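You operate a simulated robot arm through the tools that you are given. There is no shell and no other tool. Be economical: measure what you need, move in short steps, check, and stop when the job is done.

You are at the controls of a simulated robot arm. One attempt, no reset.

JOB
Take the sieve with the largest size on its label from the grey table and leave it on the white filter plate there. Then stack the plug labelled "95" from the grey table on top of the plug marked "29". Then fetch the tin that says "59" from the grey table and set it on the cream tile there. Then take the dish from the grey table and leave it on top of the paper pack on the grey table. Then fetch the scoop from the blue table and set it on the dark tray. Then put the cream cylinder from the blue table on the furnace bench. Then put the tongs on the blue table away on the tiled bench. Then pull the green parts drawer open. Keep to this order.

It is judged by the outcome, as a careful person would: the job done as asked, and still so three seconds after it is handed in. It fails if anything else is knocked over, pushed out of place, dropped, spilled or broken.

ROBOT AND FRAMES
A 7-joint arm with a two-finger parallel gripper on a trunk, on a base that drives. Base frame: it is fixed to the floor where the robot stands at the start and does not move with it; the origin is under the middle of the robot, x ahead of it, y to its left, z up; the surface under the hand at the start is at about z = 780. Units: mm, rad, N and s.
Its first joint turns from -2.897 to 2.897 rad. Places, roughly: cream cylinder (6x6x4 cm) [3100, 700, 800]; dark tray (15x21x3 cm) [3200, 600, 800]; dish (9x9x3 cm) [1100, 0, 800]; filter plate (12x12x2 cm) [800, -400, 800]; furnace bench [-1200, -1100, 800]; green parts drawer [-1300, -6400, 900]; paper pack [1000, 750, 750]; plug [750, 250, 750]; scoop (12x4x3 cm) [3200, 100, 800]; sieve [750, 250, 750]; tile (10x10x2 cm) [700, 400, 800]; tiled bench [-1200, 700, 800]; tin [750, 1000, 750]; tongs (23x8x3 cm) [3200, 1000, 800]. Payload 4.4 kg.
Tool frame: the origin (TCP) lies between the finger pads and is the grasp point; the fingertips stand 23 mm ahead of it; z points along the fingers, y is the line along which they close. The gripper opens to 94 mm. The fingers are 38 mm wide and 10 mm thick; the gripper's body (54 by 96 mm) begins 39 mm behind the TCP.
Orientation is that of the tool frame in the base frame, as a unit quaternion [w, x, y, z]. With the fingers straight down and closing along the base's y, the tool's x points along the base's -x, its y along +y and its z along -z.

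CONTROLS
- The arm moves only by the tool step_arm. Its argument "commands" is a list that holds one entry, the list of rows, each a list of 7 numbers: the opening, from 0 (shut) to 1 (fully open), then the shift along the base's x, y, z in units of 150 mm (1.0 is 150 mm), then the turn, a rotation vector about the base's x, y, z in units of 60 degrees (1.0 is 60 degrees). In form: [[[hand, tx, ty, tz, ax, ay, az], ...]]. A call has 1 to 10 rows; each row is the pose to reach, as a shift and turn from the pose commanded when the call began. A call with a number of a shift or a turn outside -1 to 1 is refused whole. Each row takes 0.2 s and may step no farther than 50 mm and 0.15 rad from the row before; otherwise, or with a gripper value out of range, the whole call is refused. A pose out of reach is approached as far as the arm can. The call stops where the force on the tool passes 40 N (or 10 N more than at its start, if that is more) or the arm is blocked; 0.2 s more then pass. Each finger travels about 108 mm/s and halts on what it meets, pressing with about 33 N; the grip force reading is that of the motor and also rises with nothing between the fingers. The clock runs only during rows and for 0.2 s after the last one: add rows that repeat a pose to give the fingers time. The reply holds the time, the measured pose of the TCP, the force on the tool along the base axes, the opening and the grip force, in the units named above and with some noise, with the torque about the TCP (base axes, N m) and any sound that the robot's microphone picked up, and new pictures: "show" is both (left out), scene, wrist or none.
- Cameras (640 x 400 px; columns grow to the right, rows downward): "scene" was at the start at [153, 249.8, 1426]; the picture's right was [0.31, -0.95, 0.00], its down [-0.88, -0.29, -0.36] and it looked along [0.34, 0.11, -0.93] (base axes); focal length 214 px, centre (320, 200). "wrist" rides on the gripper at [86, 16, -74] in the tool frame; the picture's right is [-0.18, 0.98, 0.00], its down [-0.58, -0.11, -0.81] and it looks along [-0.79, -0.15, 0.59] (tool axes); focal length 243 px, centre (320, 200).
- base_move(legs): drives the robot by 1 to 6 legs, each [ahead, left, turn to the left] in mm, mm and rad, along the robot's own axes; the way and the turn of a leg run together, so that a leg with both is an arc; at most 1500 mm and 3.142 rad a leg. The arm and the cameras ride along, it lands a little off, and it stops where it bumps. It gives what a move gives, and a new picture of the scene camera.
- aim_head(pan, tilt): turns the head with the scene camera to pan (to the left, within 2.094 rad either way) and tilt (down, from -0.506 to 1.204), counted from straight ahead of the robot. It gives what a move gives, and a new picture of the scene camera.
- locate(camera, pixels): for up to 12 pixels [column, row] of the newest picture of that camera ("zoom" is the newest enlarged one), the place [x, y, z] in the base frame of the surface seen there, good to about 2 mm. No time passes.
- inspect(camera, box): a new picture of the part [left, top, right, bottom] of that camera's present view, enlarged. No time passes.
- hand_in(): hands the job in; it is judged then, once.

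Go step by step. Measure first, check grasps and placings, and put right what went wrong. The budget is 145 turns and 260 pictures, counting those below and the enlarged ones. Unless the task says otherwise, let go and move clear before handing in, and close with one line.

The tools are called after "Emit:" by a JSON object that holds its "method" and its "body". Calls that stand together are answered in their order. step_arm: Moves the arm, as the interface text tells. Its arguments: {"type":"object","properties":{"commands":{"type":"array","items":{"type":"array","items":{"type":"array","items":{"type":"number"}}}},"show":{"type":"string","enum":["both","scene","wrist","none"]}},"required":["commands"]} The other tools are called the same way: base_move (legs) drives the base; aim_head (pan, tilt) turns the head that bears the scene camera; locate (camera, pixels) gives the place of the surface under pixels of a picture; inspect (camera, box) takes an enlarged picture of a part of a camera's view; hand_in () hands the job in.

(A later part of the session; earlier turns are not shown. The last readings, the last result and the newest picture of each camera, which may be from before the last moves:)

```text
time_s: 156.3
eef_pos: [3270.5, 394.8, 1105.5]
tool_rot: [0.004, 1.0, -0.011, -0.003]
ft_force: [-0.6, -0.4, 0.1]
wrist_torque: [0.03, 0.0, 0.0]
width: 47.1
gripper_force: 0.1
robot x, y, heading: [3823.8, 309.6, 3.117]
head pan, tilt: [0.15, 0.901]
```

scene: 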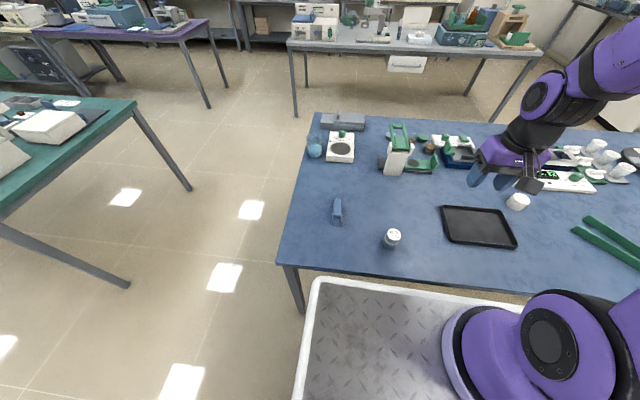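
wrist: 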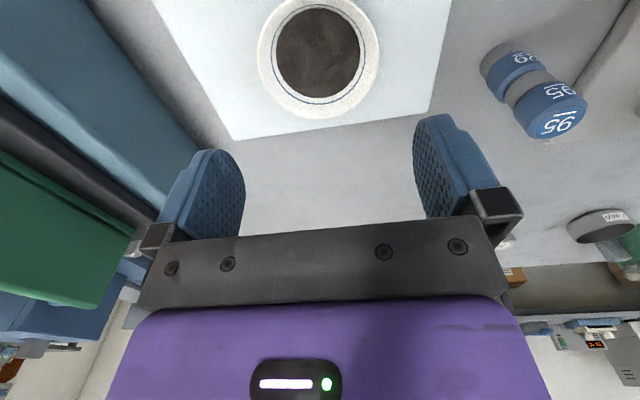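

Emit:
{"method": "inspect", "body": {"camera": "scene", "box": [305, 185, 369, 235]}}

Emit:
{"method": "locate", "body": {"camera": "scene", "pixels": [[442, 208], [496, 211], [515, 245], [450, 240], [478, 226], [393, 240], [517, 202], [500, 160]]}}

```text
8.00 times, centred on (337, 210) of scene
```

zoom: 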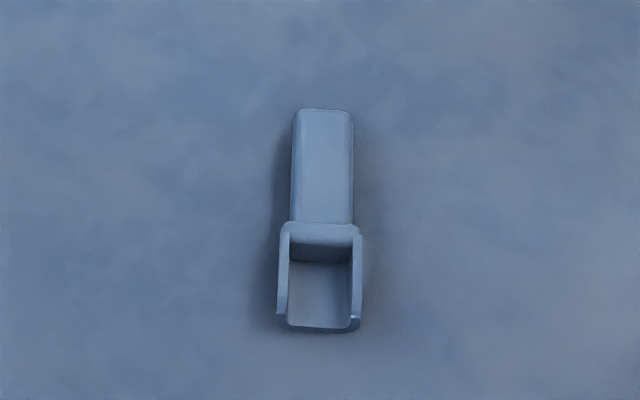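

```text
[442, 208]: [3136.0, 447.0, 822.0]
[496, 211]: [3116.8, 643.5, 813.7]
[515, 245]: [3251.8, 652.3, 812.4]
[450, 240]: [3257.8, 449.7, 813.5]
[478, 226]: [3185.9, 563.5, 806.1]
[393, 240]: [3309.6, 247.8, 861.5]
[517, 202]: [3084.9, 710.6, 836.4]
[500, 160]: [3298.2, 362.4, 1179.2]
```

Emit:
{"method": "locate", "body": {"camera": "zoom", "pixels": [[322, 120], [297, 170], [350, 170], [322, 170], [322, 215], [283, 270], [357, 270], [318, 290], [318, 325], [322, 108], [400, 200]]}}

```text
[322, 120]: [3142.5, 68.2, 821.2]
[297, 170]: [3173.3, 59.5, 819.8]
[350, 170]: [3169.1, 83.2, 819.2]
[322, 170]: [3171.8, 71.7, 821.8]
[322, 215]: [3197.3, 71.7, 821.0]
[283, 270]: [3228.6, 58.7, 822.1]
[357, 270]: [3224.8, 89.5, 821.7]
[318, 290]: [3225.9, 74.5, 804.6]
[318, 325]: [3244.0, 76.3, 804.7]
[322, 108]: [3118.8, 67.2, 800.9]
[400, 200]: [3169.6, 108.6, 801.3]
```

Scoop handle centre near (3185,71.5), top 821, axis turned ~4°. I move above it.

Emit:
{"method": "step_arm", "body": {"commands": [[[0.6, -0.05, -0.25, -0.1, 0, 0, 0.03], [0.6, -0.1, -0.5, -0.2, 0, 0, 0.05], [0.6, -0.15, -0.75, -0.3, 0, 0, 0.07], [0.6, -0.2, -1, -0.4, 0, 0, 0.093]]], "show": "none"}}

Emit:
{"method": "step_arm", "body": {"commands": [[[0.6, -0.05, -0.25, -0.1, 0, 0, 0], [0.6, -0.1, -0.5, -0.2, 0, 0, 0], [0.6, -0.15, -0.75, -0.3, 0, 0, 0], [0.6, -0.2, -1, -0.4, 0, 0, 0]]], "show": "none"}}

Emit:
{"method": "step_arm", "body": {"commands": [[[0.6, -0.08, -0.1, -0.1, 0, 0, 0], [0.6, -0.168, -0.155, -0.3, 0, 0, 0], [0.6, -0.168, -0.155, -0.5, 0, 0, 0], [0.6, -0.168, -0.155, -0.5, 0, 0, 0]]], "show": "both"}}

```text
time_s: 157.3
eef_pos: [3240.9, 246.5, 1043.9]
tool_rot: [0.006, 0.999, 0.038, -0.005]
ft_force: [0.6, 1.0, 0.3]
wrist_torque: [-0.02, 0.01, 0.01]
width: 56.3
gripper_force: 0.1
robot x, y, heading: [3825.4, 307.8, 3.114]
head pan, tilt: [0.15, 0.901]
```

```text
time_s: 158.3
eef_pos: [3210.8, 95.9, 987.2]
tool_rot: [0.005, 0.999, 0.036, -0.003]
ft_force: [1.0, 0.1, -0.6]
wrist_torque: [-0.03, 0.01, -0.01]
width: 56.4
gripper_force: 0.0
robot x, y, heading: [3825.2, 311.5, 3.117]
head pan, tilt: [0.15, 0.901]
```

```text
time_s: 159.3
eef_pos: [3184.4, 70.4, 910.6]
tool_rot: [0.005, 0.999, 0.037, -0.005]
ft_force: [1.0, 0.0, 0.2]
wrist_torque: [-0.02, 0.01, -0.02]
width: 56.6
gripper_force: 0.0
robot x, y, heading: [3823.8, 308.8, 3.114]
head pan, tilt: [0.15, 0.901]
```

scene: 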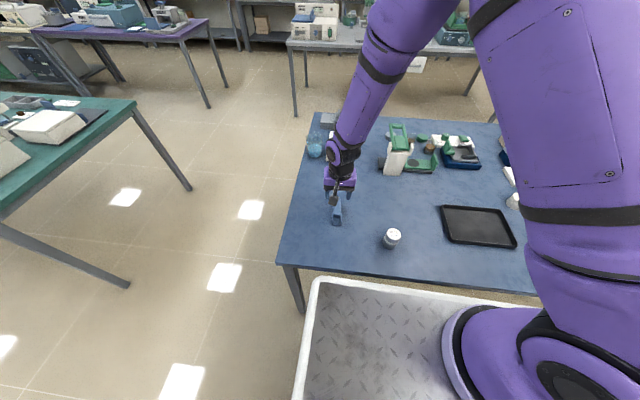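
wrist: 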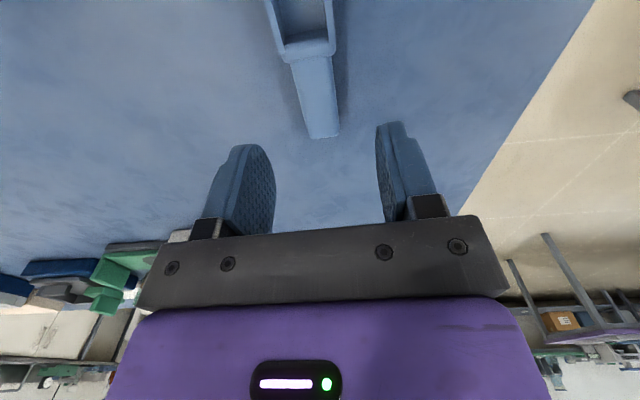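

Handle lies between the fingers. Lower to z 827, grip and lift.

Emit:
{"method": "step_arm", "body": {"commands": [[[0.6, 0, 0.007, -0.25, 0, 0, 0], [0.6, 0, 0.007, -0.45, 0, 0, 0], [0.6, 0, 0.007, -0.555, 0, 0, 0], [0, 0, 0.007, -0.555, 0, 0, 0], [0, 0, 0.007, -0.555, 0, 0, 0], [0, 0, 0.007, -0.555, 0, 0, 0], [0, 0, 0.007, -0.35, 0, 0, 0], [0, 0, 0.007, -0.1, 0, 0, 0], [0, 0, 0.007, 0.1, 0, 0, 0]]], "show": "wrist"}}

Emit:
{"method": "inspect", "body": {"camera": "scene", "box": [430, 190, 530, 260]}}

```text
time_s: 161.3
eef_pos: [3185.9, 72.9, 923.6]
tool_rot: [0.006, 0.999, 0.037, -0.003]
ft_force: [-0.1, 0.1, -0.8]
wrist_torque: [0.01, 0.03, 0.0]
width: 34.3
gripper_force: 32.7
robot x, y, heading: [3822.5, 312.6, 3.117]
head pan, tilt: [0.15, 0.901]
```

wrist: 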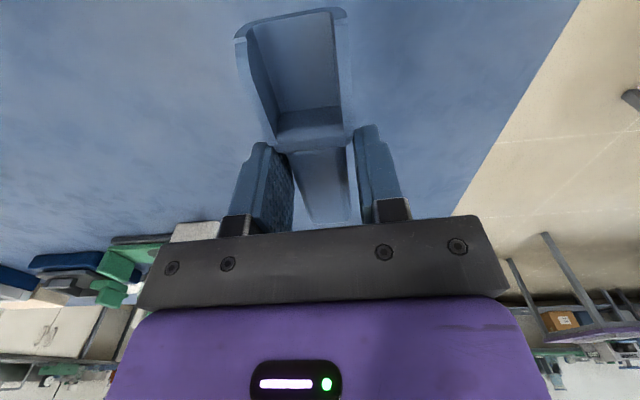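

```text
5.71 times, centred on (480, 225) of scene
```

zoom: 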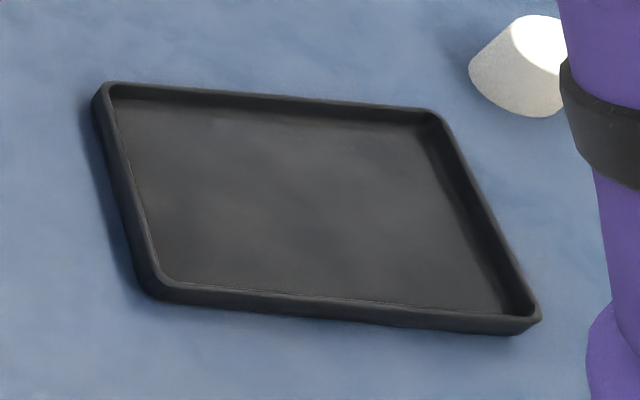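

Scoop held (34 mm). I measure the tray interior.

Emit:
{"method": "locate", "body": {"camera": "zoom", "pixels": [[125, 105], [425, 125], [500, 308], [172, 280], [320, 200], [106, 85], [430, 110], [535, 318], [160, 290]]}}

```text
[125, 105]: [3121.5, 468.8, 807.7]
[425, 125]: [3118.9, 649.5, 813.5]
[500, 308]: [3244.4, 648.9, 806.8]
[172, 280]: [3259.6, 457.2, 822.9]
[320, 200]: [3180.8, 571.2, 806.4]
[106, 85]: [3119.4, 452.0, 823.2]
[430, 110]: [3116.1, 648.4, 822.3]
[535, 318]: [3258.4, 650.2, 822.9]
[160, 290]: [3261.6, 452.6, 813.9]
```

Tray interior centre ≈ (3189,551), floor 806.5, rim 823. I carry the scoop there while turning it 45°.

Emit:
{"method": "step_arm", "body": {"commands": [[[0, 0, 0.25, 0.1, 0, 0, 0.1], [0, 0, 0.5, 0.15, 0, 0, 0.2], [0, 0, 0.75, 0.2, 0, 0, 0.3], [0, 0, 1, 0.2, 0, 0, 0.4]]], "show": "none"}}

Emit:
{"method": "step_arm", "body": {"commands": [[[0, 0, 0.25, 0, 0, 0, 0.1], [0, 0, 0.5, 0, 0, 0, 0.2], [0, 0, 0.75, 0, 0, 0, 0.3], [0, 0, 1, 0, 0, 0, 0.35]]], "show": "none"}}

Emit:
{"method": "step_arm", "body": {"commands": [[[0, 0, 0.25, 0, 0, 0, 0], [0, 0, 0.5, 0, 0, 0, 0], [0, 0, 0.75, 0, 0, 0, 0], [0, 0, 1, 0, 0, 0, 0]]], "show": "none"}}

Emit:
{"method": "step_arm", "body": {"commands": [[[0, 0, 0.1, 0, 0, 0, 0], [0, 0, 0.17, -0.15, 0, 0, 0], [0, 0, 0.17, -0.4, 0, 0, 0], [0, 0, 0.17, -0.55, 0, 0, 0], [0, 0, 0.17, -0.55, 0, 0, 0]]], "show": "both"}}

```text
time_s: 162.3
eef_pos: [3186.2, 222.1, 955.0]
tool_rot: [0.006, 0.969, 0.246, -0.003]
ft_force: [0.5, 0.1, -0.4]
wrist_torque: [-0.02, 0.0, 0.0]
width: 34.8
gripper_force: 33.1
robot x, y, heading: [3824.8, 311.3, 3.12]
head pan, tilt: [0.15, 0.901]
```

```text
time_s: 163.3
eef_pos: [3186.5, 372.7, 956.5]
tool_rot: [0.006, 0.908, 0.419, -0.001]
ft_force: [-0.5, -0.4, -0.7]
wrist_torque: [0.04, -0.02, -0.03]
width: 34.4
gripper_force: 33.1
robot x, y, heading: [3824.7, 313.2, 3.118]
head pan, tilt: [0.15, 0.901]
```

```text
time_s: 164.3
eef_pos: [3184.1, 522.2, 956.8]
tool_rot: [0.005, 0.908, 0.418, -0.001]
ft_force: [-0.2, -0.3, 1.0]
wrist_torque: [0.07, -0.02, -0.01]
width: 34.6
gripper_force: 33.5
robot x, y, heading: [3825.1, 310.6, 3.12]
head pan, tilt: [0.15, 0.901]
```

```text
time_s: 165.5
eef_pos: [3186.1, 549.4, 872.7]
tool_rot: [0.006, 0.909, 0.417, 0.0]
ft_force: [0.0, 0.4, -1.2]
wrist_torque: [0.0, 0.0, -0.02]
width: 34.5
gripper_force: 33.2
robot x, y, heading: [3823.7, 314.4, 3.113]
head pan, tilt: [0.15, 0.901]
```

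scene: 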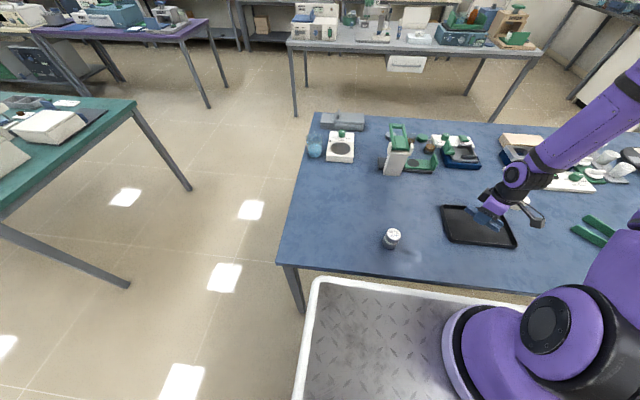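
wrist: 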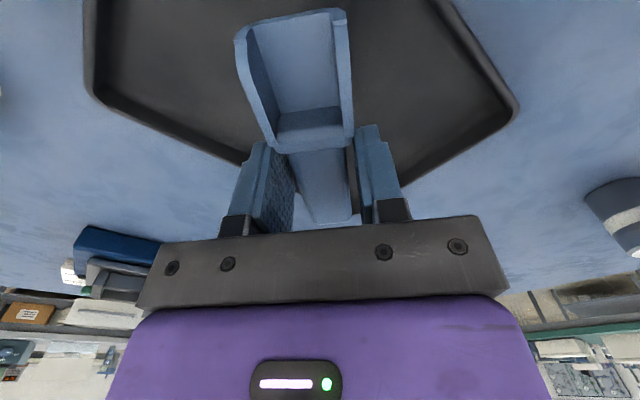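

Geometry fits inside the tray. Lower and release.

Emit:
{"method": "step_arm", "body": {"commands": [[[0, 0, 0, -0.12, 0, 0, 0], [0, 0, 0, -0.22, 0, 0, 0], [0, 0, 0, -0.25, 0, 0, 0], [0, 0, 0, -0.262, 0, 0, 0], [0, 0, 0, -0.262, 0, 0, 0]]], "show": "wrist"}}

```text
time_s: 166.7
eef_pos: [3185.0, 548.6, 833.0]
tool_rot: [0.007, 0.909, 0.417, -0.003]
ft_force: [0.0, 0.0, 0.2]
wrist_torque: [0.04, 0.0, 0.01]
width: 34.7
gripper_force: 32.8
robot x, y, heading: [3825.3, 309.6, 3.116]
head pan, tilt: [0.15, 0.901]
```

wrist: 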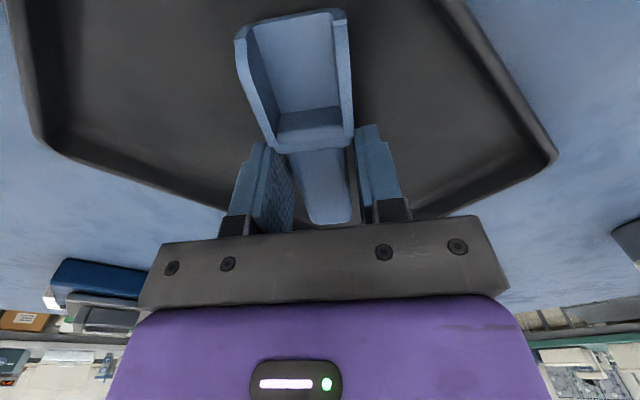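

Emit:
{"method": "step_arm", "body": {"commands": [[[0, 0, 0, -0.007, 0, 0, 0], [0.55, 0, 0, -0.007, 0, 0, 0], [0.65, 0, 0, -0.007, 0, 0, 0], [0.65, 0, 0, -0.007, 0, 0, 0], [0.65, 0, 0, 0.15, 0, 0, 0], [0.65, 0, 0, 0.4, 0, 0, 0], [0.65, 0, 0, 0.7, 0, 0, 0], [0.65, 0, 0, 1, 0, 0, 0]]], "show": "scene"}}

Emit:
{"method": "inspect", "body": {"camera": "scene", "box": [430, 185, 542, 255]}}

```text
time_s: 168.5
eef_pos: [3185.3, 550.3, 983.3]
tool_rot: [0.007, 0.909, 0.417, -0.001]
ft_force: [-0.8, 0.2, 1.1]
wrist_torque: [0.03, -0.03, 0.01]
width: 61.2
gripper_force: 0.0
robot x, y, heading: [3825.6, 315.1, 3.117]
head pan, tilt: [0.15, 0.901]
```

scene: 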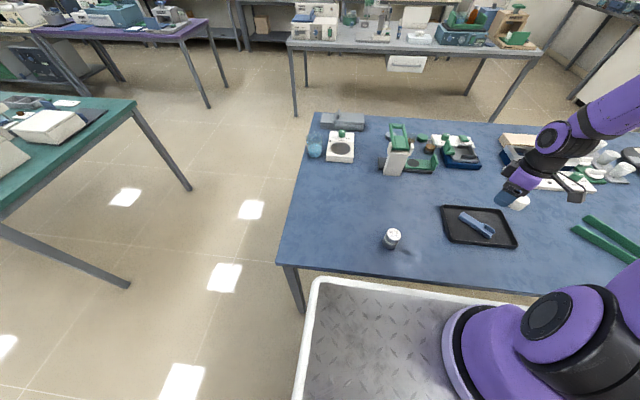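

```text
5.71 times, centred on (486, 220) of scene
```

zoom: 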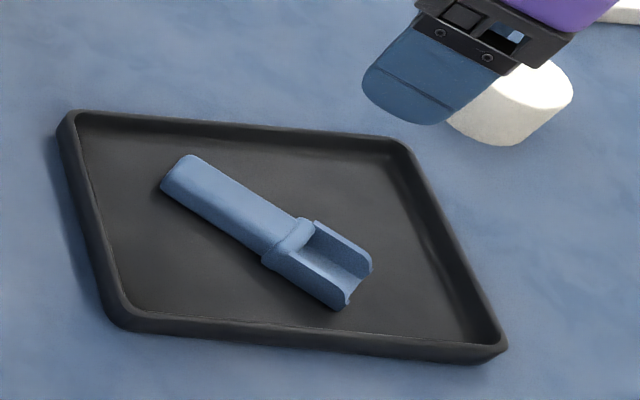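

The scoop lies in the tray. Next the cream cylinder; I move above it to measure.

Emit:
{"method": "step_arm", "body": {"commands": [[[0.95, -0.1, 0.2, 0, 0, 0, -0.1], [0.95, -0.25, 0.45, 0, 0, 0, -0.2], [0.95, -0.4, 0.7, 0, 0, 0, -0.3], [0.95, -0.5, 0.95, 0, 0, 0, -0.4], [0.95, -0.6, 1, 0, 0, 0, -0.5]]], "show": "both"}}

```text
time_s: 169.7
eef_pos: [3096.3, 699.6, 984.3]
tool_rot: [0.005, 0.986, 0.167, -0.002]
ft_force: [0.1, -0.4, -0.4]
wrist_torque: [0.03, 0.0, 0.02]
width: 89.2
gripper_force: 0.0
robot x, y, heading: [3822.9, 313.6, 3.12]
head pan, tilt: [0.15, 0.901]
```

scene: 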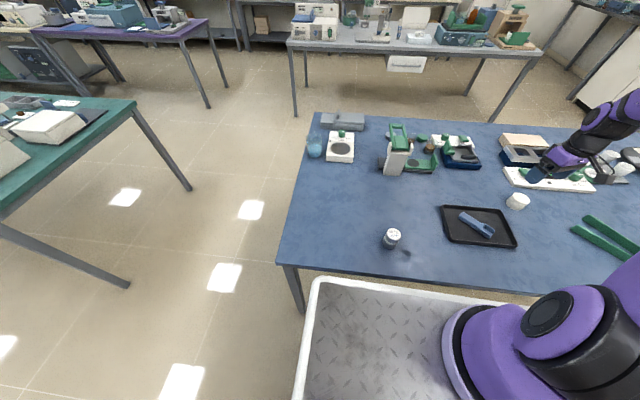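
wrist: 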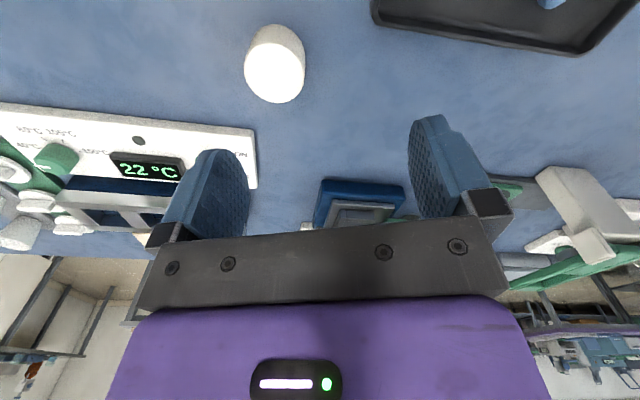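

Emit:
{"method": "locate", "body": {"camera": "wrist", "pixels": [[247, 75], [302, 75], [275, 101], [275, 50], [274, 75], [278, 30]]}}

Emit:
{"method": "inspect", "body": {"camera": "scene", "box": [370, 210, 450, 270]}}

Emit:
{"method": "inspect", "body": {"camera": "scene", "box": [490, 160, 570, 220]}}

```text
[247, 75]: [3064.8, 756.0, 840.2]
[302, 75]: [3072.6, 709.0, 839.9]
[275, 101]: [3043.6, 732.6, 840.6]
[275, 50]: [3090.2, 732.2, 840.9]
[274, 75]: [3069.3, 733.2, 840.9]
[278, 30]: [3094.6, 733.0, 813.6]
```

```text
6.67 times, centred on (410, 240) of scene
```

zoom: 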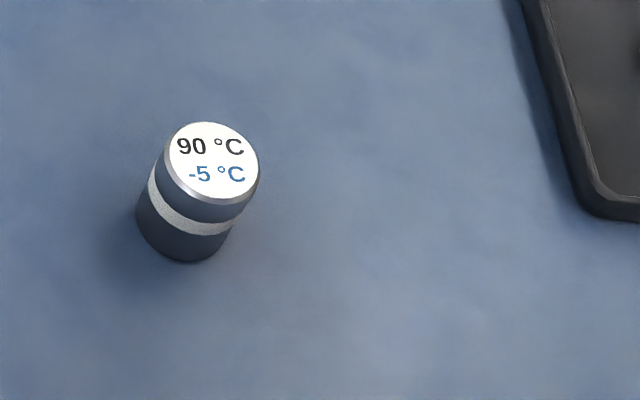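

```text
6.67 times, centred on (530, 190) of scene
```

zoom: 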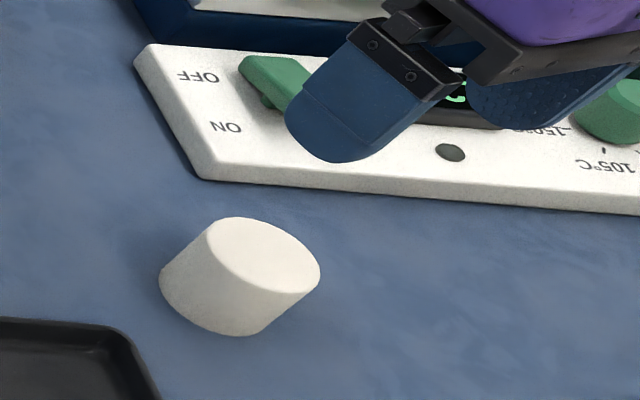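

Cylinder centre (3067,732.5), top 840.5. Approach with wide opening.

Emit:
{"method": "step_arm", "body": {"commands": [[[0.95, -0.195, 0.219, 0, 0, 0, 0], [0.95, -0.195, 0.219, -0.3, 0, 0, 0], [0.95, -0.195, 0.219, -0.6, 0, 0, 0], [0.95, -0.195, 0.219, -0.6, 0, 0, 0]]], "show": "both"}}

Emit:
{"method": "inspect", "body": {"camera": "scene", "box": [480, 160, 560, 220]}}

```text
time_s: 170.7
eef_pos: [3067.1, 732.7, 892.5]
tool_rot: [0.006, 0.986, 0.168, -0.004]
ft_force: [0.3, 0.8, 0.4]
wrist_torque: [0.0, 0.02, 0.01]
width: 89.4
gripper_force: 0.1
robot x, y, heading: [3823.6, 308.8, 3.115]
head pan, tilt: [0.15, 0.901]
```

scene: 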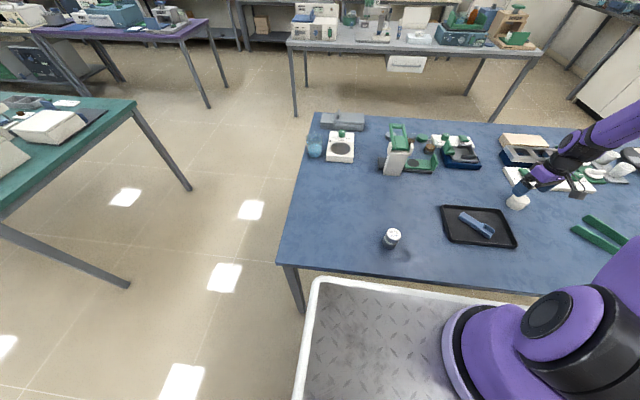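
wrist: 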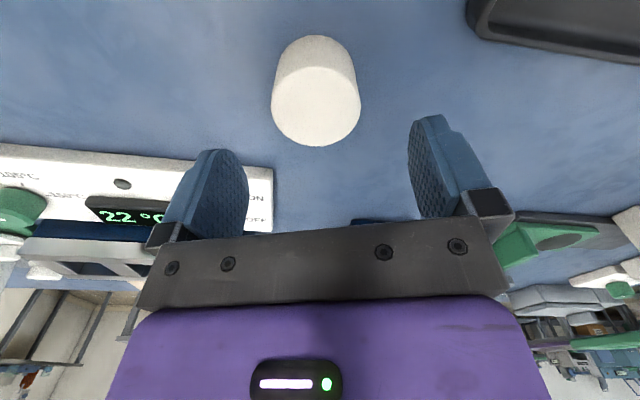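

```text
6.67 times, centred on (520, 190) of scene
```

zoom: 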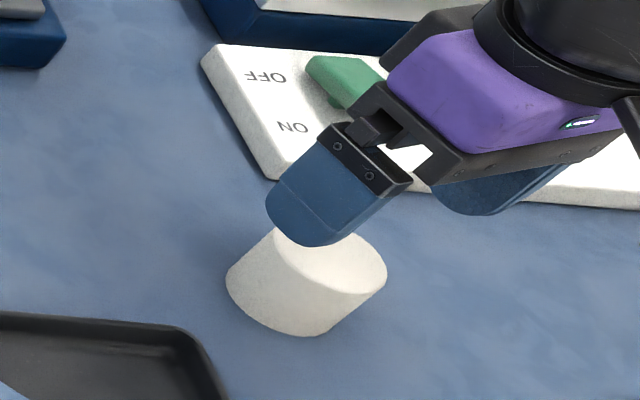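

Emit:
{"method": "locate", "body": {"camera": "zoom", "pixels": [[272, 172], [420, 190], [560, 200], [270, 180], [560, 208]]}}

```text
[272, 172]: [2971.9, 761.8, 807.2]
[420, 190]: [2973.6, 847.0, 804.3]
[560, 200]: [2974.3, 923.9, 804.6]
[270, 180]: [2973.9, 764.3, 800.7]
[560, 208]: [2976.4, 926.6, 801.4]
```

Device edge at x≈2974, clear. Lower to z 827, grip and lift.

Emit:
{"method": "step_arm", "body": {"commands": [[[0.95, 0, 0, -0.2, 0, 0, 0], [0.95, 0, 0, -0.4, 0, 0, 0], [0.95, 0, 0, -0.435, 0, 0, 0], [0, 0, 0, -0.435, 0, 0, 0], [0, 0, 0, -0.435, 0, 0, 0], [0, 0, 0, -0.435, 0, 0, 0], [0, 0, 0, -0.2, 0, 0, 0], [0, 0, 0, 0.1, 0, 0, 0], [0, 0, 0, 0.4, 0, 0, 0]]], "show": "wrist"}}

```text
time_s: 172.7
eef_pos: [3066.5, 731.6, 954.6]
tool_rot: [0.007, 0.986, 0.168, -0.003]
ft_force: [0.2, 1.0, 0.1]
wrist_torque: [0.0, 0.0, -0.01]
width: 52.5
gripper_force: 33.0
robot x, y, heading: [3822.7, 312.5, 3.117]
head pan, tilt: [0.15, 0.901]
```

wrist: 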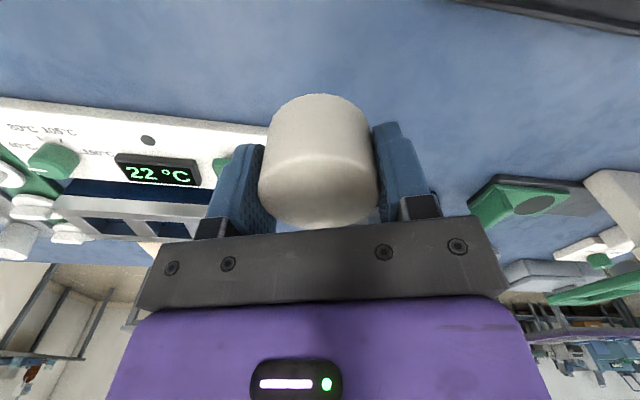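

The cylinder is held. I retract the arm and drive to the furnace bench (heading stays toward -x).

Emit:
{"method": "step_arm", "body": {"commands": [[[0, 0, 0, 0.3, 0, 0, 0], [0, 0.2, -0.1, 0.5, 0, 0, 0], [0, 0.4, -0.3, 0.6, 0, 0, 0], [0, 0.6, -0.5, 0.7, 0, 0, 0], [0, 0.8, -0.7, 0.8, 0, 0, 0], [0, 0.9, -0.9, 0.9, 0, 0, 0]]], "show": "none"}}

Emit:
{"method": "step_arm", "body": {"commands": [[[0, 0.1, -0.3, 0.1, 0, 0, 0], [0, 0.2, -0.5, 0.1, 0, 0, 0], [0, 0.3, -0.75, 0.1, 0, 0, 0], [0, 0.35, -1, 0.1, 0, 0, 0], [0, 0.35, -1, 0.1, 0, 0, 0]]], "show": "wrist"}}

Emit:
{"method": "base_move", "body": {"legs": [[-160, 0, 0.024], [0, 990, 0], [1000, 0, 0]]}}

```text
time_s: 174.1
eef_pos: [3201.4, 597.5, 1088.6]
tool_rot: [0.006, 0.986, 0.167, -0.002]
ft_force: [0.1, 0.7, -0.2]
wrist_torque: [-0.06, -0.01, 0.0]
width: 52.4
gripper_force: 33.0
robot x, y, heading: [3823.6, 309.9, 3.111]
head pan, tilt: [0.15, 0.901]
```

```text
time_s: 175.3
eef_pos: [3254.2, 446.7, 1104.4]
tool_rot: [0.006, 0.986, 0.168, -0.003]
ft_force: [-0.3, 0.8, -0.8]
wrist_torque: [0.01, -0.02, -0.01]
width: 52.5
gripper_force: 33.1
robot x, y, heading: [3826.9, 307.7, 3.111]
head pan, tilt: [0.15, 0.901]
```

wrist: 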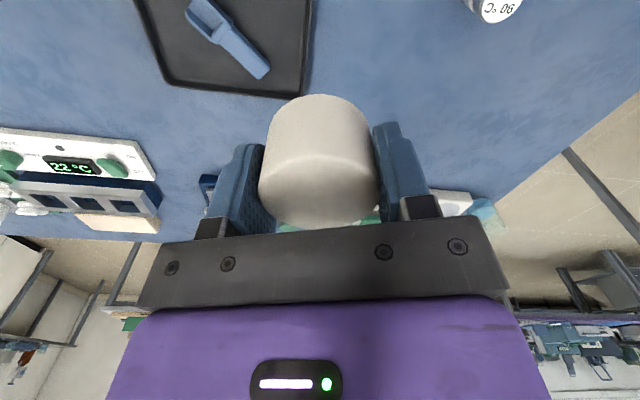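

```text
time_s: 186.3
eef_pos: [2408.7, -550.5, 1104.3]
tool_rot: [0.006, 0.985, 0.173, -0.003]
ft_force: [-0.1, -0.6, 0.3]
wrist_torque: [0.01, 0.0, 0.01]
width: 52.5
gripper_force: 32.8
robot x, y, heading: [2979.3, -678.4, 3.126]
head pan, tilt: [0.15, 0.901]
```

scene: 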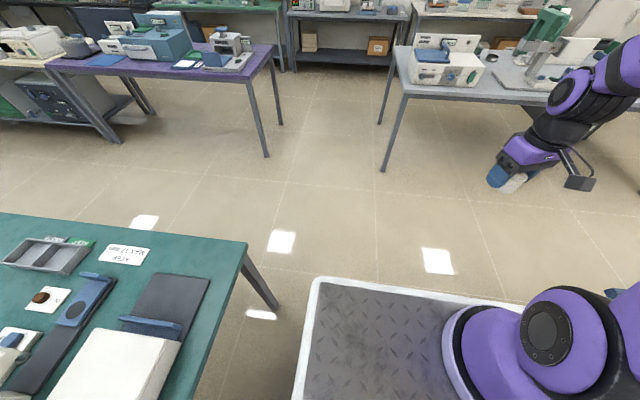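

Emit:
{"method": "base_move", "body": {"legs": [[1070, 0, 0.016], [0, 440, 0], [1200, 0, 0]]}}

Emit:
{"method": "aim_head", "body": {"pan": 0.0, "tilt": 0.5}}

```text
time_s: 199.7
eef_pos: [139.4, -974.2, 1103.2]
tool_rot: [0.006, 0.984, 0.177, -0.003]
ft_force: [-0.4, 0.1, -0.9]
wrist_torque: [-0.01, 0.06, -0.01]
width: 52.5
gripper_force: 33.3
robot x, y, heading: [710.1, -1097.7, 3.134]
head pan, tilt: [0.15, 0.901]
```

scene: 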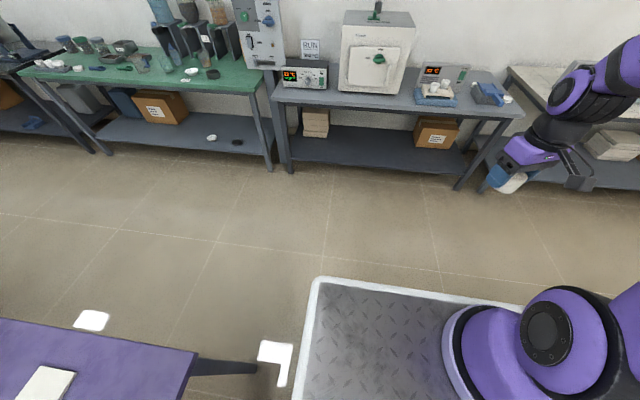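

```text
time_s: 200.6
eef_pos: [139.0, -975.3, 1103.6]
tool_rot: [0.006, 0.984, 0.178, -0.003]
ft_force: [0.6, 0.2, -0.1]
wrist_torque: [-0.01, -0.01, -0.02]
width: 52.3
gripper_force: 33.1
robot x, y, heading: [714.0, -1102.5, 3.134]
head pan, tilt: [0.0, 0.499]
```

scene: 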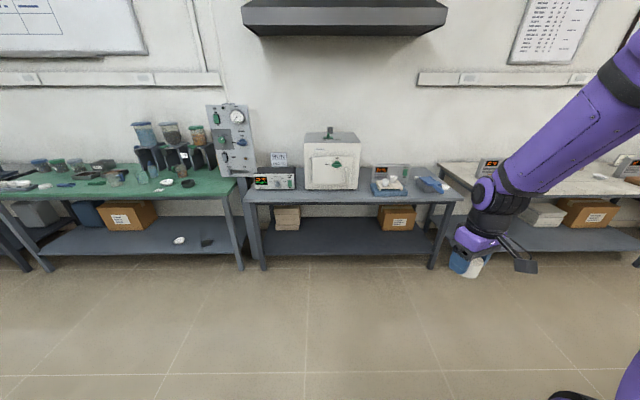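

The furnace bench is the grey one at (340,195). I enlarge and measure it.

Emit:
{"method": "inspect", "body": {"camera": "scene", "box": [235, 120, 475, 270]}}

Emit:
{"method": "locate", "body": {"camera": "scene", "pixels": [[248, 203], [450, 201], [330, 193], [375, 198], [265, 194], [310, 200], [390, 193], [430, 190], [364, 190], [260, 265], [250, 196], [420, 198]]}}

```text
2.67 times, centred on (355, 195) of scene
```

zoom: 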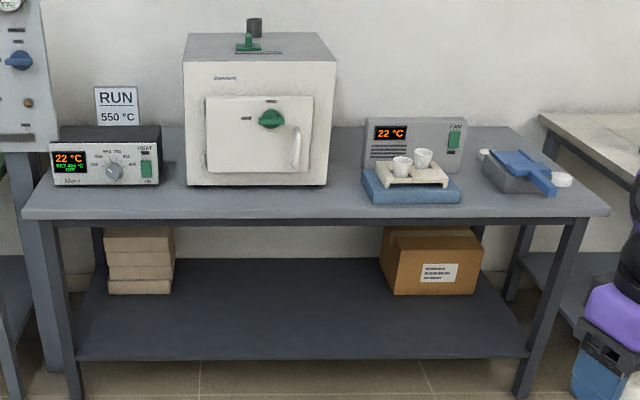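

```text
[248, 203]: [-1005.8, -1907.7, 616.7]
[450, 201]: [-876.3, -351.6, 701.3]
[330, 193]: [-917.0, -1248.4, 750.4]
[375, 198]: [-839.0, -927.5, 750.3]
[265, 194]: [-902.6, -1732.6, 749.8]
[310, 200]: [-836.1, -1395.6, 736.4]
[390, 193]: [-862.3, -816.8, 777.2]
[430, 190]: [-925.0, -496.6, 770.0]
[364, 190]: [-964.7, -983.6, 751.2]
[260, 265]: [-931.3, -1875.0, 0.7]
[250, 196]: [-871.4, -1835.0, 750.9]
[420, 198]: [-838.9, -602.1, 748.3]
```

Emit:
{"method": "locate", "body": {"camera": "zoom", "pixels": [[325, 184], [368, 190], [375, 203], [340, 215], [340, 200], [345, 170], [298, 148], [250, 213], [300, 186], [452, 200], [360, 212]]}}

```text
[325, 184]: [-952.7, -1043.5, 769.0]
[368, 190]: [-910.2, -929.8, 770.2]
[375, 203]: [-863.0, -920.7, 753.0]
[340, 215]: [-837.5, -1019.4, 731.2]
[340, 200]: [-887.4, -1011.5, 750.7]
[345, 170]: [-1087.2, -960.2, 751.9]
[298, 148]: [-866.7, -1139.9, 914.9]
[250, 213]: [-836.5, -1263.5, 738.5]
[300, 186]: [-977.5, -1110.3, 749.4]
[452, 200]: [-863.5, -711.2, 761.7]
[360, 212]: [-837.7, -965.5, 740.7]
```

Free spot at (-890,-990), bench top z≈750.5. Drive ahead 900 and look again.

Emit:
{"method": "base_move", "body": {"legs": [[900, 0, 0.007]]}}

Emit:
{"method": "aim_head", "body": {"pan": 0.0, "tilt": 0.9}}

```text
time_s: 205.3
eef_pos: [-763.4, -968.0, 1103.7]
tool_rot: [0.005, 0.984, 0.178, -0.002]
ft_force: [-0.3, -0.2, 0.4]
wrist_torque: [0.0, -0.04, 0.0]
width: 52.3
gripper_force: 33.2
robot x, y, heading: [-191.1, -1093.6, 3.133]
head pan, tilt: [0.0, 0.499]
```

scene: 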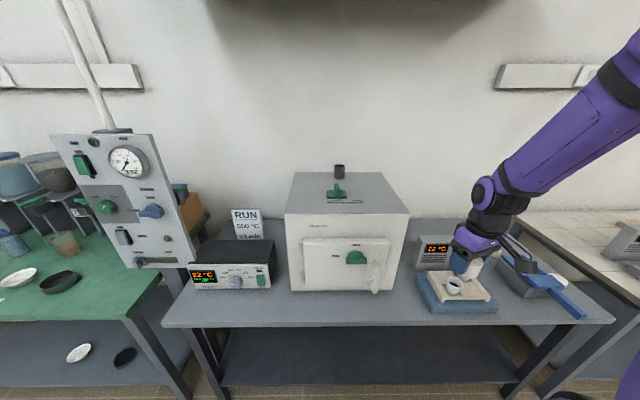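

```text
time_s: 206.2
eef_pos: [-764.3, -969.5, 1104.5]
tool_rot: [0.006, 0.984, 0.177, -0.004]
ft_force: [0.6, 0.2, 0.6]
wrist_torque: [-0.01, 0.03, 0.03]
width: 52.2
gripper_force: 32.9
robot x, y, heading: [-194.9, -1091.6, 3.136]
head pan, tilt: [0.0, 0.901]
```

scene: 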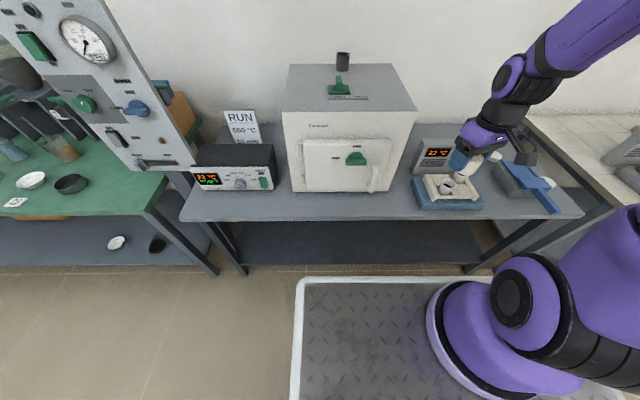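

Emit:
{"method": "locate", "body": {"camera": "scene", "pixels": [[401, 190], [412, 178], [418, 205], [400, 200], [400, 215], [405, 195], [375, 185], [405, 180], [340, 205], [408, 160], [400, 217]]}}

Emit:
{"method": "inspect", "body": {"camera": "scene", "box": [360, 150, 456, 225]}}

```text
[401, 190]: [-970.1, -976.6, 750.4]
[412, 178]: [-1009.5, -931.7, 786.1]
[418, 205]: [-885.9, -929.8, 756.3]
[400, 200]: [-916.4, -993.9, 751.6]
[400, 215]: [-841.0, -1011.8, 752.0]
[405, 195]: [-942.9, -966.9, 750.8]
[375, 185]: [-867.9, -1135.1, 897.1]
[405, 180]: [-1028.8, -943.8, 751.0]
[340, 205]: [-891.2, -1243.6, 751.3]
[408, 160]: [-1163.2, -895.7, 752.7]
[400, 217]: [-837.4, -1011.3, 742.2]
```

```text
5.33 times, centred on (408, 188) of scene
```

zoom: 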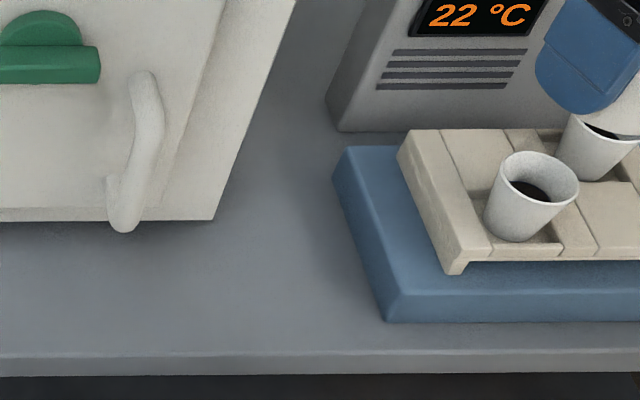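

Spot chosen: (-880,-992). I align the hand and go down in steps.

Emit:
{"method": "step_arm", "body": {"commands": [[[0, -0.2, -0.04, 0, 0, 0, -0.09], [0, -0.4, -0.08, 0, 0, 0, -0.18], [0, -0.6, -0.12, 0, 0, 0, -0.27], [0, -0.77, -0.15, 0, 0, 0, -0.34], [0, -0.77, -0.15, -0.25, 0, 0, -0.34], [0, -0.77, -0.15, -0.5, 0, 0, -0.34], [0, -0.77, -0.15, -0.75, 0, 0, -0.34], [0, -0.77, -0.15, -1, 0, 0, -0.34]]], "show": "none"}}

Emit:
{"method": "step_arm", "body": {"commands": [[[0, 0, 0, -0.25, 0, 0, 0], [0, 0, 0, -0.5, 0, 0, 0], [0, 0, 0, -0.75, 0, 0, 0], [0, 0, 0, -0.9, 0, 0, 0], [0, 0, 0, -0.9, 0, 0, 0]]], "show": "both"}}

Emit:
{"method": "inspect", "body": {"camera": "scene", "box": [350, 130, 462, 220]}}

```text
time_s: 208.0
eef_pos: [-878.5, -992.0, 955.0]
tool_rot: [0.005, 1.0, -0.001, -0.004]
ft_force: [0.3, 0.1, -0.1]
wrist_torque: [-0.02, 0.03, -0.02]
width: 52.6
gripper_force: 32.6
robot x, y, heading: [-194.0, -1095.0, 3.134]
head pan, tilt: [0.0, 0.901]
```

```text
time_s: 209.2
eef_pos: [-879.9, -991.2, 819.1]
tool_rot: [0.005, 1.0, -0.001, -0.004]
ft_force: [0.7, 0.5, -0.8]
wrist_torque: [-0.01, 0.03, -0.01]
width: 52.2
gripper_force: 32.9
robot x, y, heading: [-190.7, -1092.0, 3.132]
head pan, tilt: [0.0, 0.901]
```

scene: 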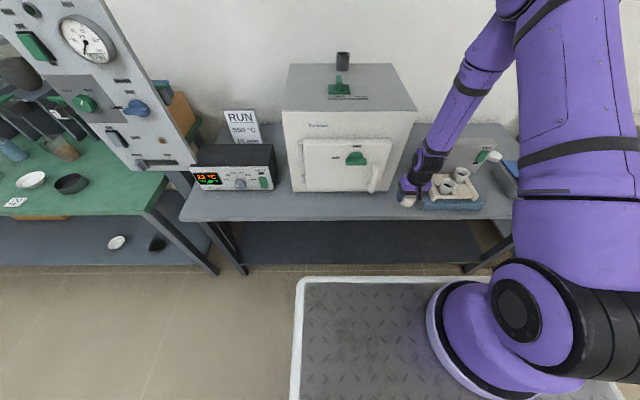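
wrist: 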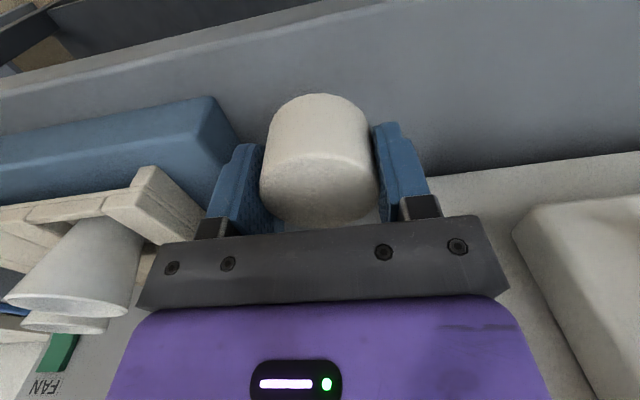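

```text
4.44 times, centred on (406, 175) of scene
```

zoom: 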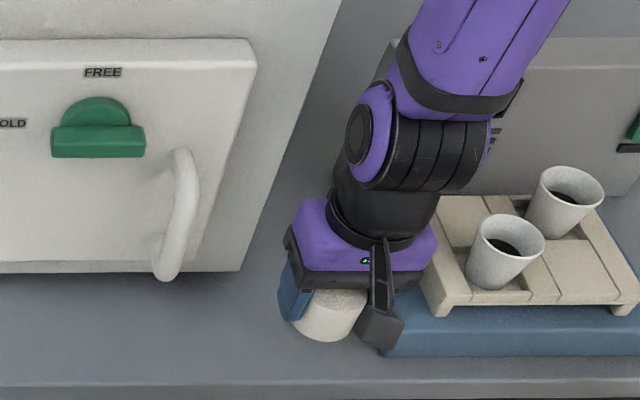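

Room on both sides. Shift 8 mm away from the rack, lower to contact, release.

Emit:
{"method": "step_arm", "body": {"commands": [[[0, 0, -0.05, -0.1, 0, 0, 0], [0, 0, -0.05, -0.2, 0, 0, 0], [0, 0, -0.05, -0.25, 0, 0, 0], [0, 0, -0.05, -0.275, 0, 0, 0], [0, 0, -0.05, -0.275, 0, 0, 0]]], "show": "wrist"}}

```text
time_s: 210.4
eef_pos: [-881.9, -999.3, 779.4]
tool_rot: [0.005, 1.0, 0.0, -0.006]
ft_force: [0.3, 0.0, 18.5]
wrist_torque: [0.34, -0.04, 0.01]
width: 52.4
gripper_force: 33.3
robot x, y, heading: [-193.3, -1092.6, 3.135]
head pan, tilt: [0.0, 0.901]
```

wrist: 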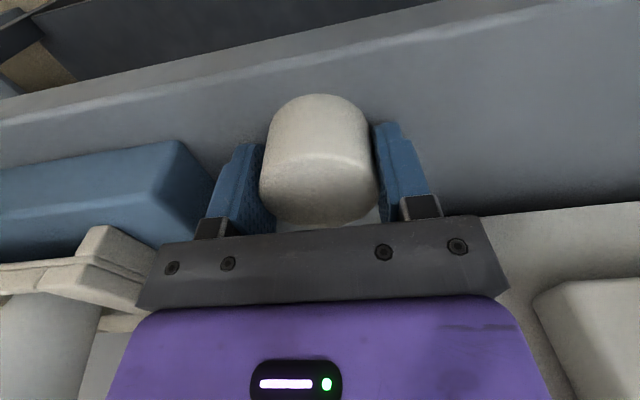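

Contact (18.5 N). Relax, release to a modest opening, rise.

Emit:
{"method": "step_arm", "body": {"commands": [[[0, 0, 0, 0.008, 0, 0, 0], [0.6, 0, 0, 0.008, 0, 0, 0], [0.66, 0, 0, 0.008, 0, 0, 0], [0.66, 0, 0, 0.008, 0, 0, 0], [0.66, 0, 0, 0.1, 0, 0, 0], [0.66, 0, 0, 0.4, 0, 0, 0], [0.66, 0, 0, 0.7, 0, 0, 0], [0.66, 0, 0, 1, 0, 0, 0]]], "show": "scene"}}

Emit:
{"method": "inspect", "body": {"camera": "scene", "box": [350, 150, 462, 225]}}

```text
time_s: 212.2
eef_pos: [-879.2, -998.8, 929.0]
tool_rot: [0.006, 1.0, 0.001, -0.003]
ft_force: [-0.2, -0.7, -0.7]
wrist_torque: [0.02, -0.05, 0.02]
width: 61.8
gripper_force: 0.0
robot x, y, heading: [-189.3, -1092.3, 3.131]
head pan, tilt: [0.0, 0.901]
```

scene: 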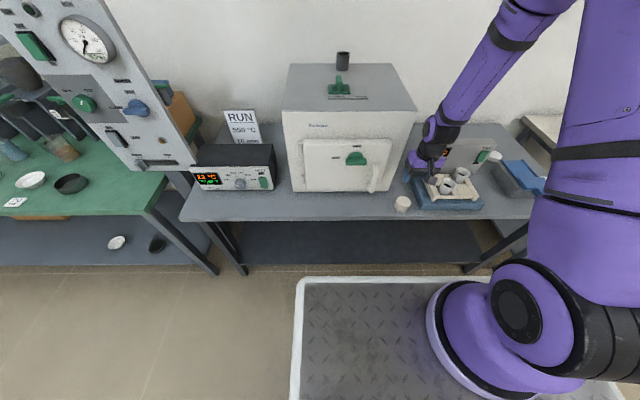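

```text
5.33 times, centred on (406, 188) of scene
```

zoom: 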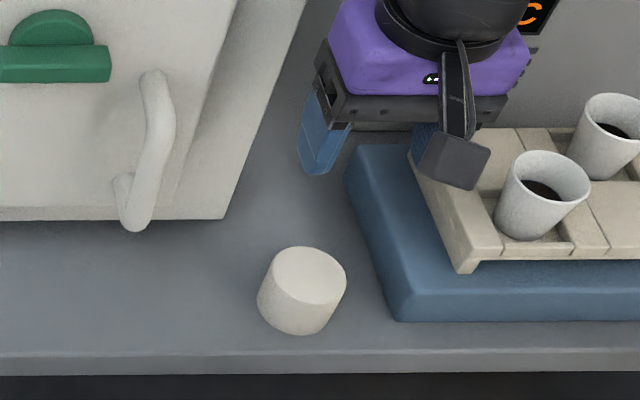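

The cylinder stands on the furnace bench. Retract and drive back to the blue table's far side for the tongs.

Emit:
{"method": "step_arm", "body": {"commands": [[[0.66, 0, 0, 0.3, 0, 0, 0], [0.66, 0.1, 0, 0.6, 0, 0, 0], [0.66, 0.3, 0, 0.85, 0, 0, 0], [0.66, 0.55, 0, 1, 0, 0, 0], [0.66, 0.8, 0, 1, 0, 0, 0]]], "show": "none"}}

Emit:
{"method": "base_move", "body": {"legs": [[-1030, 0, 0.008], [-1030, 0, 0]]}}

```text
time_s: 213.4
eef_pos: [-759.1, -999.7, 1078.8]
tool_rot: [0.006, 1.0, 0.001, -0.003]
ft_force: [-0.1, 0.6, -0.2]
wrist_torque: [-0.02, -0.04, -0.01]
width: 62.2
gripper_force: 0.1
robot x, y, heading: [-191.9, -1091.9, 3.129]
head pan, tilt: [0.0, 0.901]
```

```text
time_s: 223.7
eef_pos: [1310.0, -1007.3, 1077.3]
tool_rot: [0.005, 1.0, 0.001, -0.004]
ft_force: [0.4, 0.3, 0.1]
wrist_torque: [0.0, 0.01, 0.0]
width: 61.9
gripper_force: 0.1
robot x, y, heading: [1876.1, -1099.3, 3.136]
head pan, tilt: [0.0, 0.901]
```

scene: 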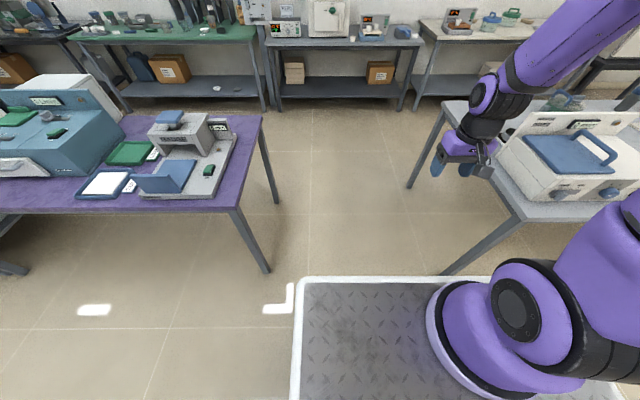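

Emit:
{"method": "base_move", "body": {"legs": [[0, -420, 0.005], [-1060, 0, 0], [-1060, 0, 0], [0, -790, 0], [0, -790, 0]]}}

Emit:
{"method": "aim_head", "body": {"pan": 0.0, "tilt": 1.0}}

```text
time_s: 244.0
eef_pos: [3460.8, 971.5, 1079.1]
tool_rot: [0.005, 1.0, -0.004, -0.004]
ft_force: [0.9, -0.2, -0.1]
wrist_torque: [-0.03, 0.01, 0.01]
width: 61.9
gripper_force: 0.0
robot x, y, heading: [4022.4, 874.0, 3.123]
head pan, tilt: [0.0, 0.901]
```

scene: 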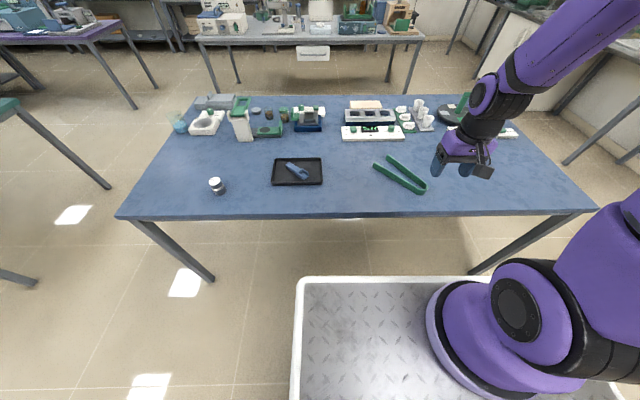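

```text
time_s: 244.7
eef_pos: [3459.7, 971.3, 1077.4]
tool_rot: [0.005, 1.0, -0.005, -0.005]
ft_force: [0.3, 0.5, 0.2]
wrist_torque: [0.0, 0.02, -0.02]
width: 61.8
gripper_force: 0.1
robot x, y, heading: [4024.1, 868.9, 3.121]
head pan, tilt: [0.0, 1.0]
```

scene: 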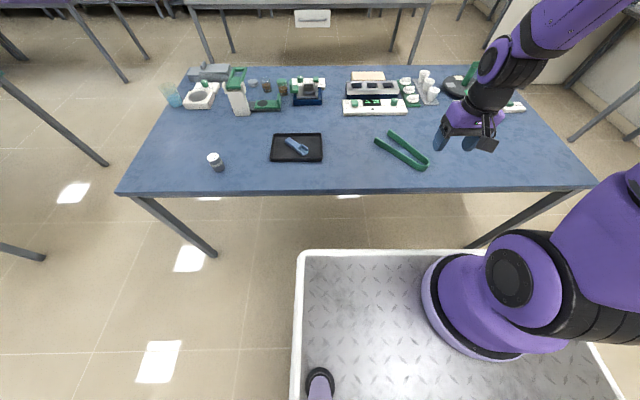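

Tongs at (402,150). Drive ahead ~195 and measure them.

Emit:
{"method": "base_move", "body": {"legs": [[195, 0, 0.02]]}}

Emit:
{"method": "inspect", "body": {"camera": "scene", "box": [360, 150, 472, 230]}}

```text
time_s: 246.3
eef_pos: [3263.8, 963.3, 1077.0]
tool_rot: [0.005, 1.0, 0.003, -0.004]
ft_force: [-0.9, 0.4, 0.0]
wrist_torque: [0.01, 0.01, 0.0]
width: 61.9
gripper_force: 0.1
robot x, y, heading: [3833.0, 871.0, -3.142]
head pan, tilt: [0.0, 1.0]
```

scene: 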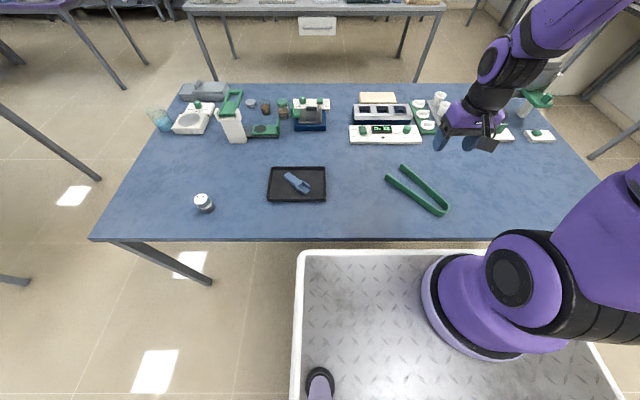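

```text
5.00 times, centred on (416, 190) of scene
```

zoom: 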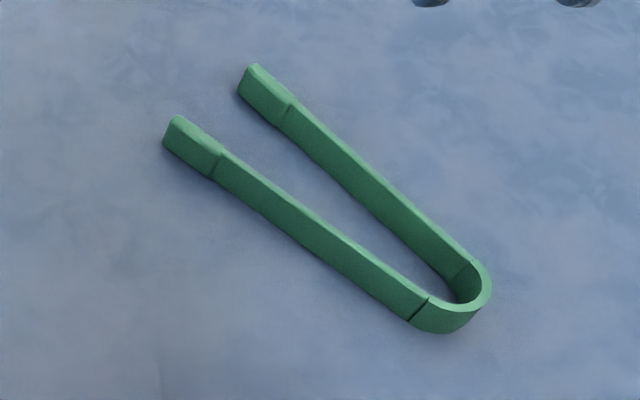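

Emit:
{"method": "locate", "body": {"camera": "zoom", "pixels": [[178, 120], [255, 70], [300, 108], [230, 160], [310, 215], [390, 195], [420, 300], [468, 262], [485, 285], [445, 315], [350, 245], [380, 215]]}}

```text
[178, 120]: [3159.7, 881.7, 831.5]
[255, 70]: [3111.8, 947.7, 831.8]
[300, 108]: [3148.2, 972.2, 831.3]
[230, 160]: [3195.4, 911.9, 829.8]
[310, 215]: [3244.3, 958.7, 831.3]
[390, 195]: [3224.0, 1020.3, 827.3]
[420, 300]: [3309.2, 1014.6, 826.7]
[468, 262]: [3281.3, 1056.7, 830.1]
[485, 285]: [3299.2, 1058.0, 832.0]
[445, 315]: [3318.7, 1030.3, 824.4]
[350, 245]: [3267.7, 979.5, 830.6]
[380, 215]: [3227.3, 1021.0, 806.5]
```

Tongs' axis runs at ~37.6°, balance point ≈ (3233.5,990), arms ~71 mm across there. I align the hand above it.

Emit:
{"method": "step_arm", "body": {"commands": [[[1, -0.05, 0.04, -0.1, 0, 0, 0.125], [1, -0.1, 0.08, -0.3, 0, 0, 0.25], [1, -0.15, 0.12, -0.5, 0, 0, 0.375], [1, -0.2, 0.178, -0.7, 0, 0, 0.5], [1, -0.2, 0.178, -0.9, 0, 0, 0.625], [1, -0.2, 0.178, -1, 0, 0, 0.625]]], "show": "both"}}

Emit:
{"method": "inspect", "body": {"camera": "scene", "box": [360, 140, 472, 220]}}

```text
time_s: 247.7
eef_pos: [3234.1, 989.2, 927.6]
tool_rot: [0.006, 0.945, 0.326, -0.003]
ft_force: [-0.5, 0.1, 0.1]
wrist_torque: [0.0, -0.01, 0.04]
width: 93.9
gripper_force: 0.0
robot x, y, heading: [3831.3, 876.2, -3.134]
head pan, tilt: [0.0, 1.0]
```

scene: 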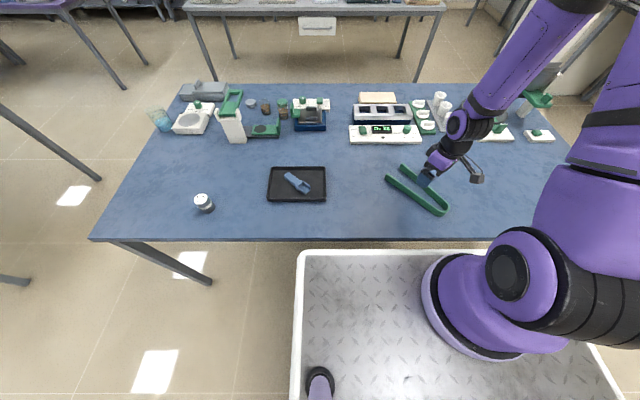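
wrist: 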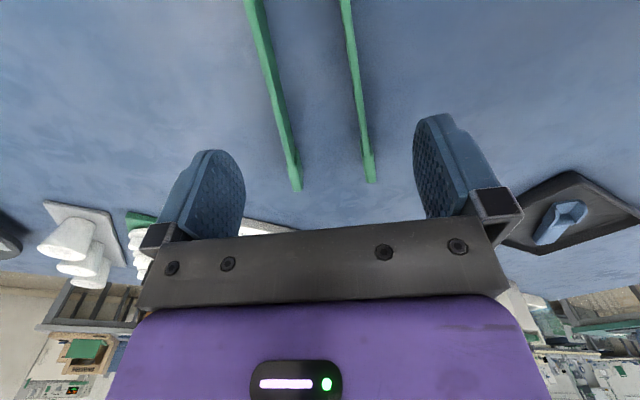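

```text
5.00 times, centred on (416, 180) of scene
```

zoom: 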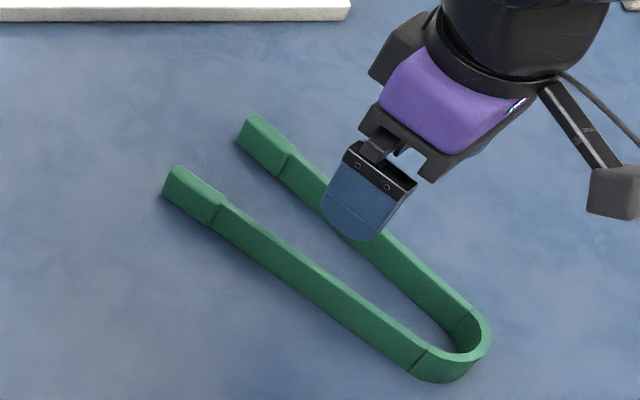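

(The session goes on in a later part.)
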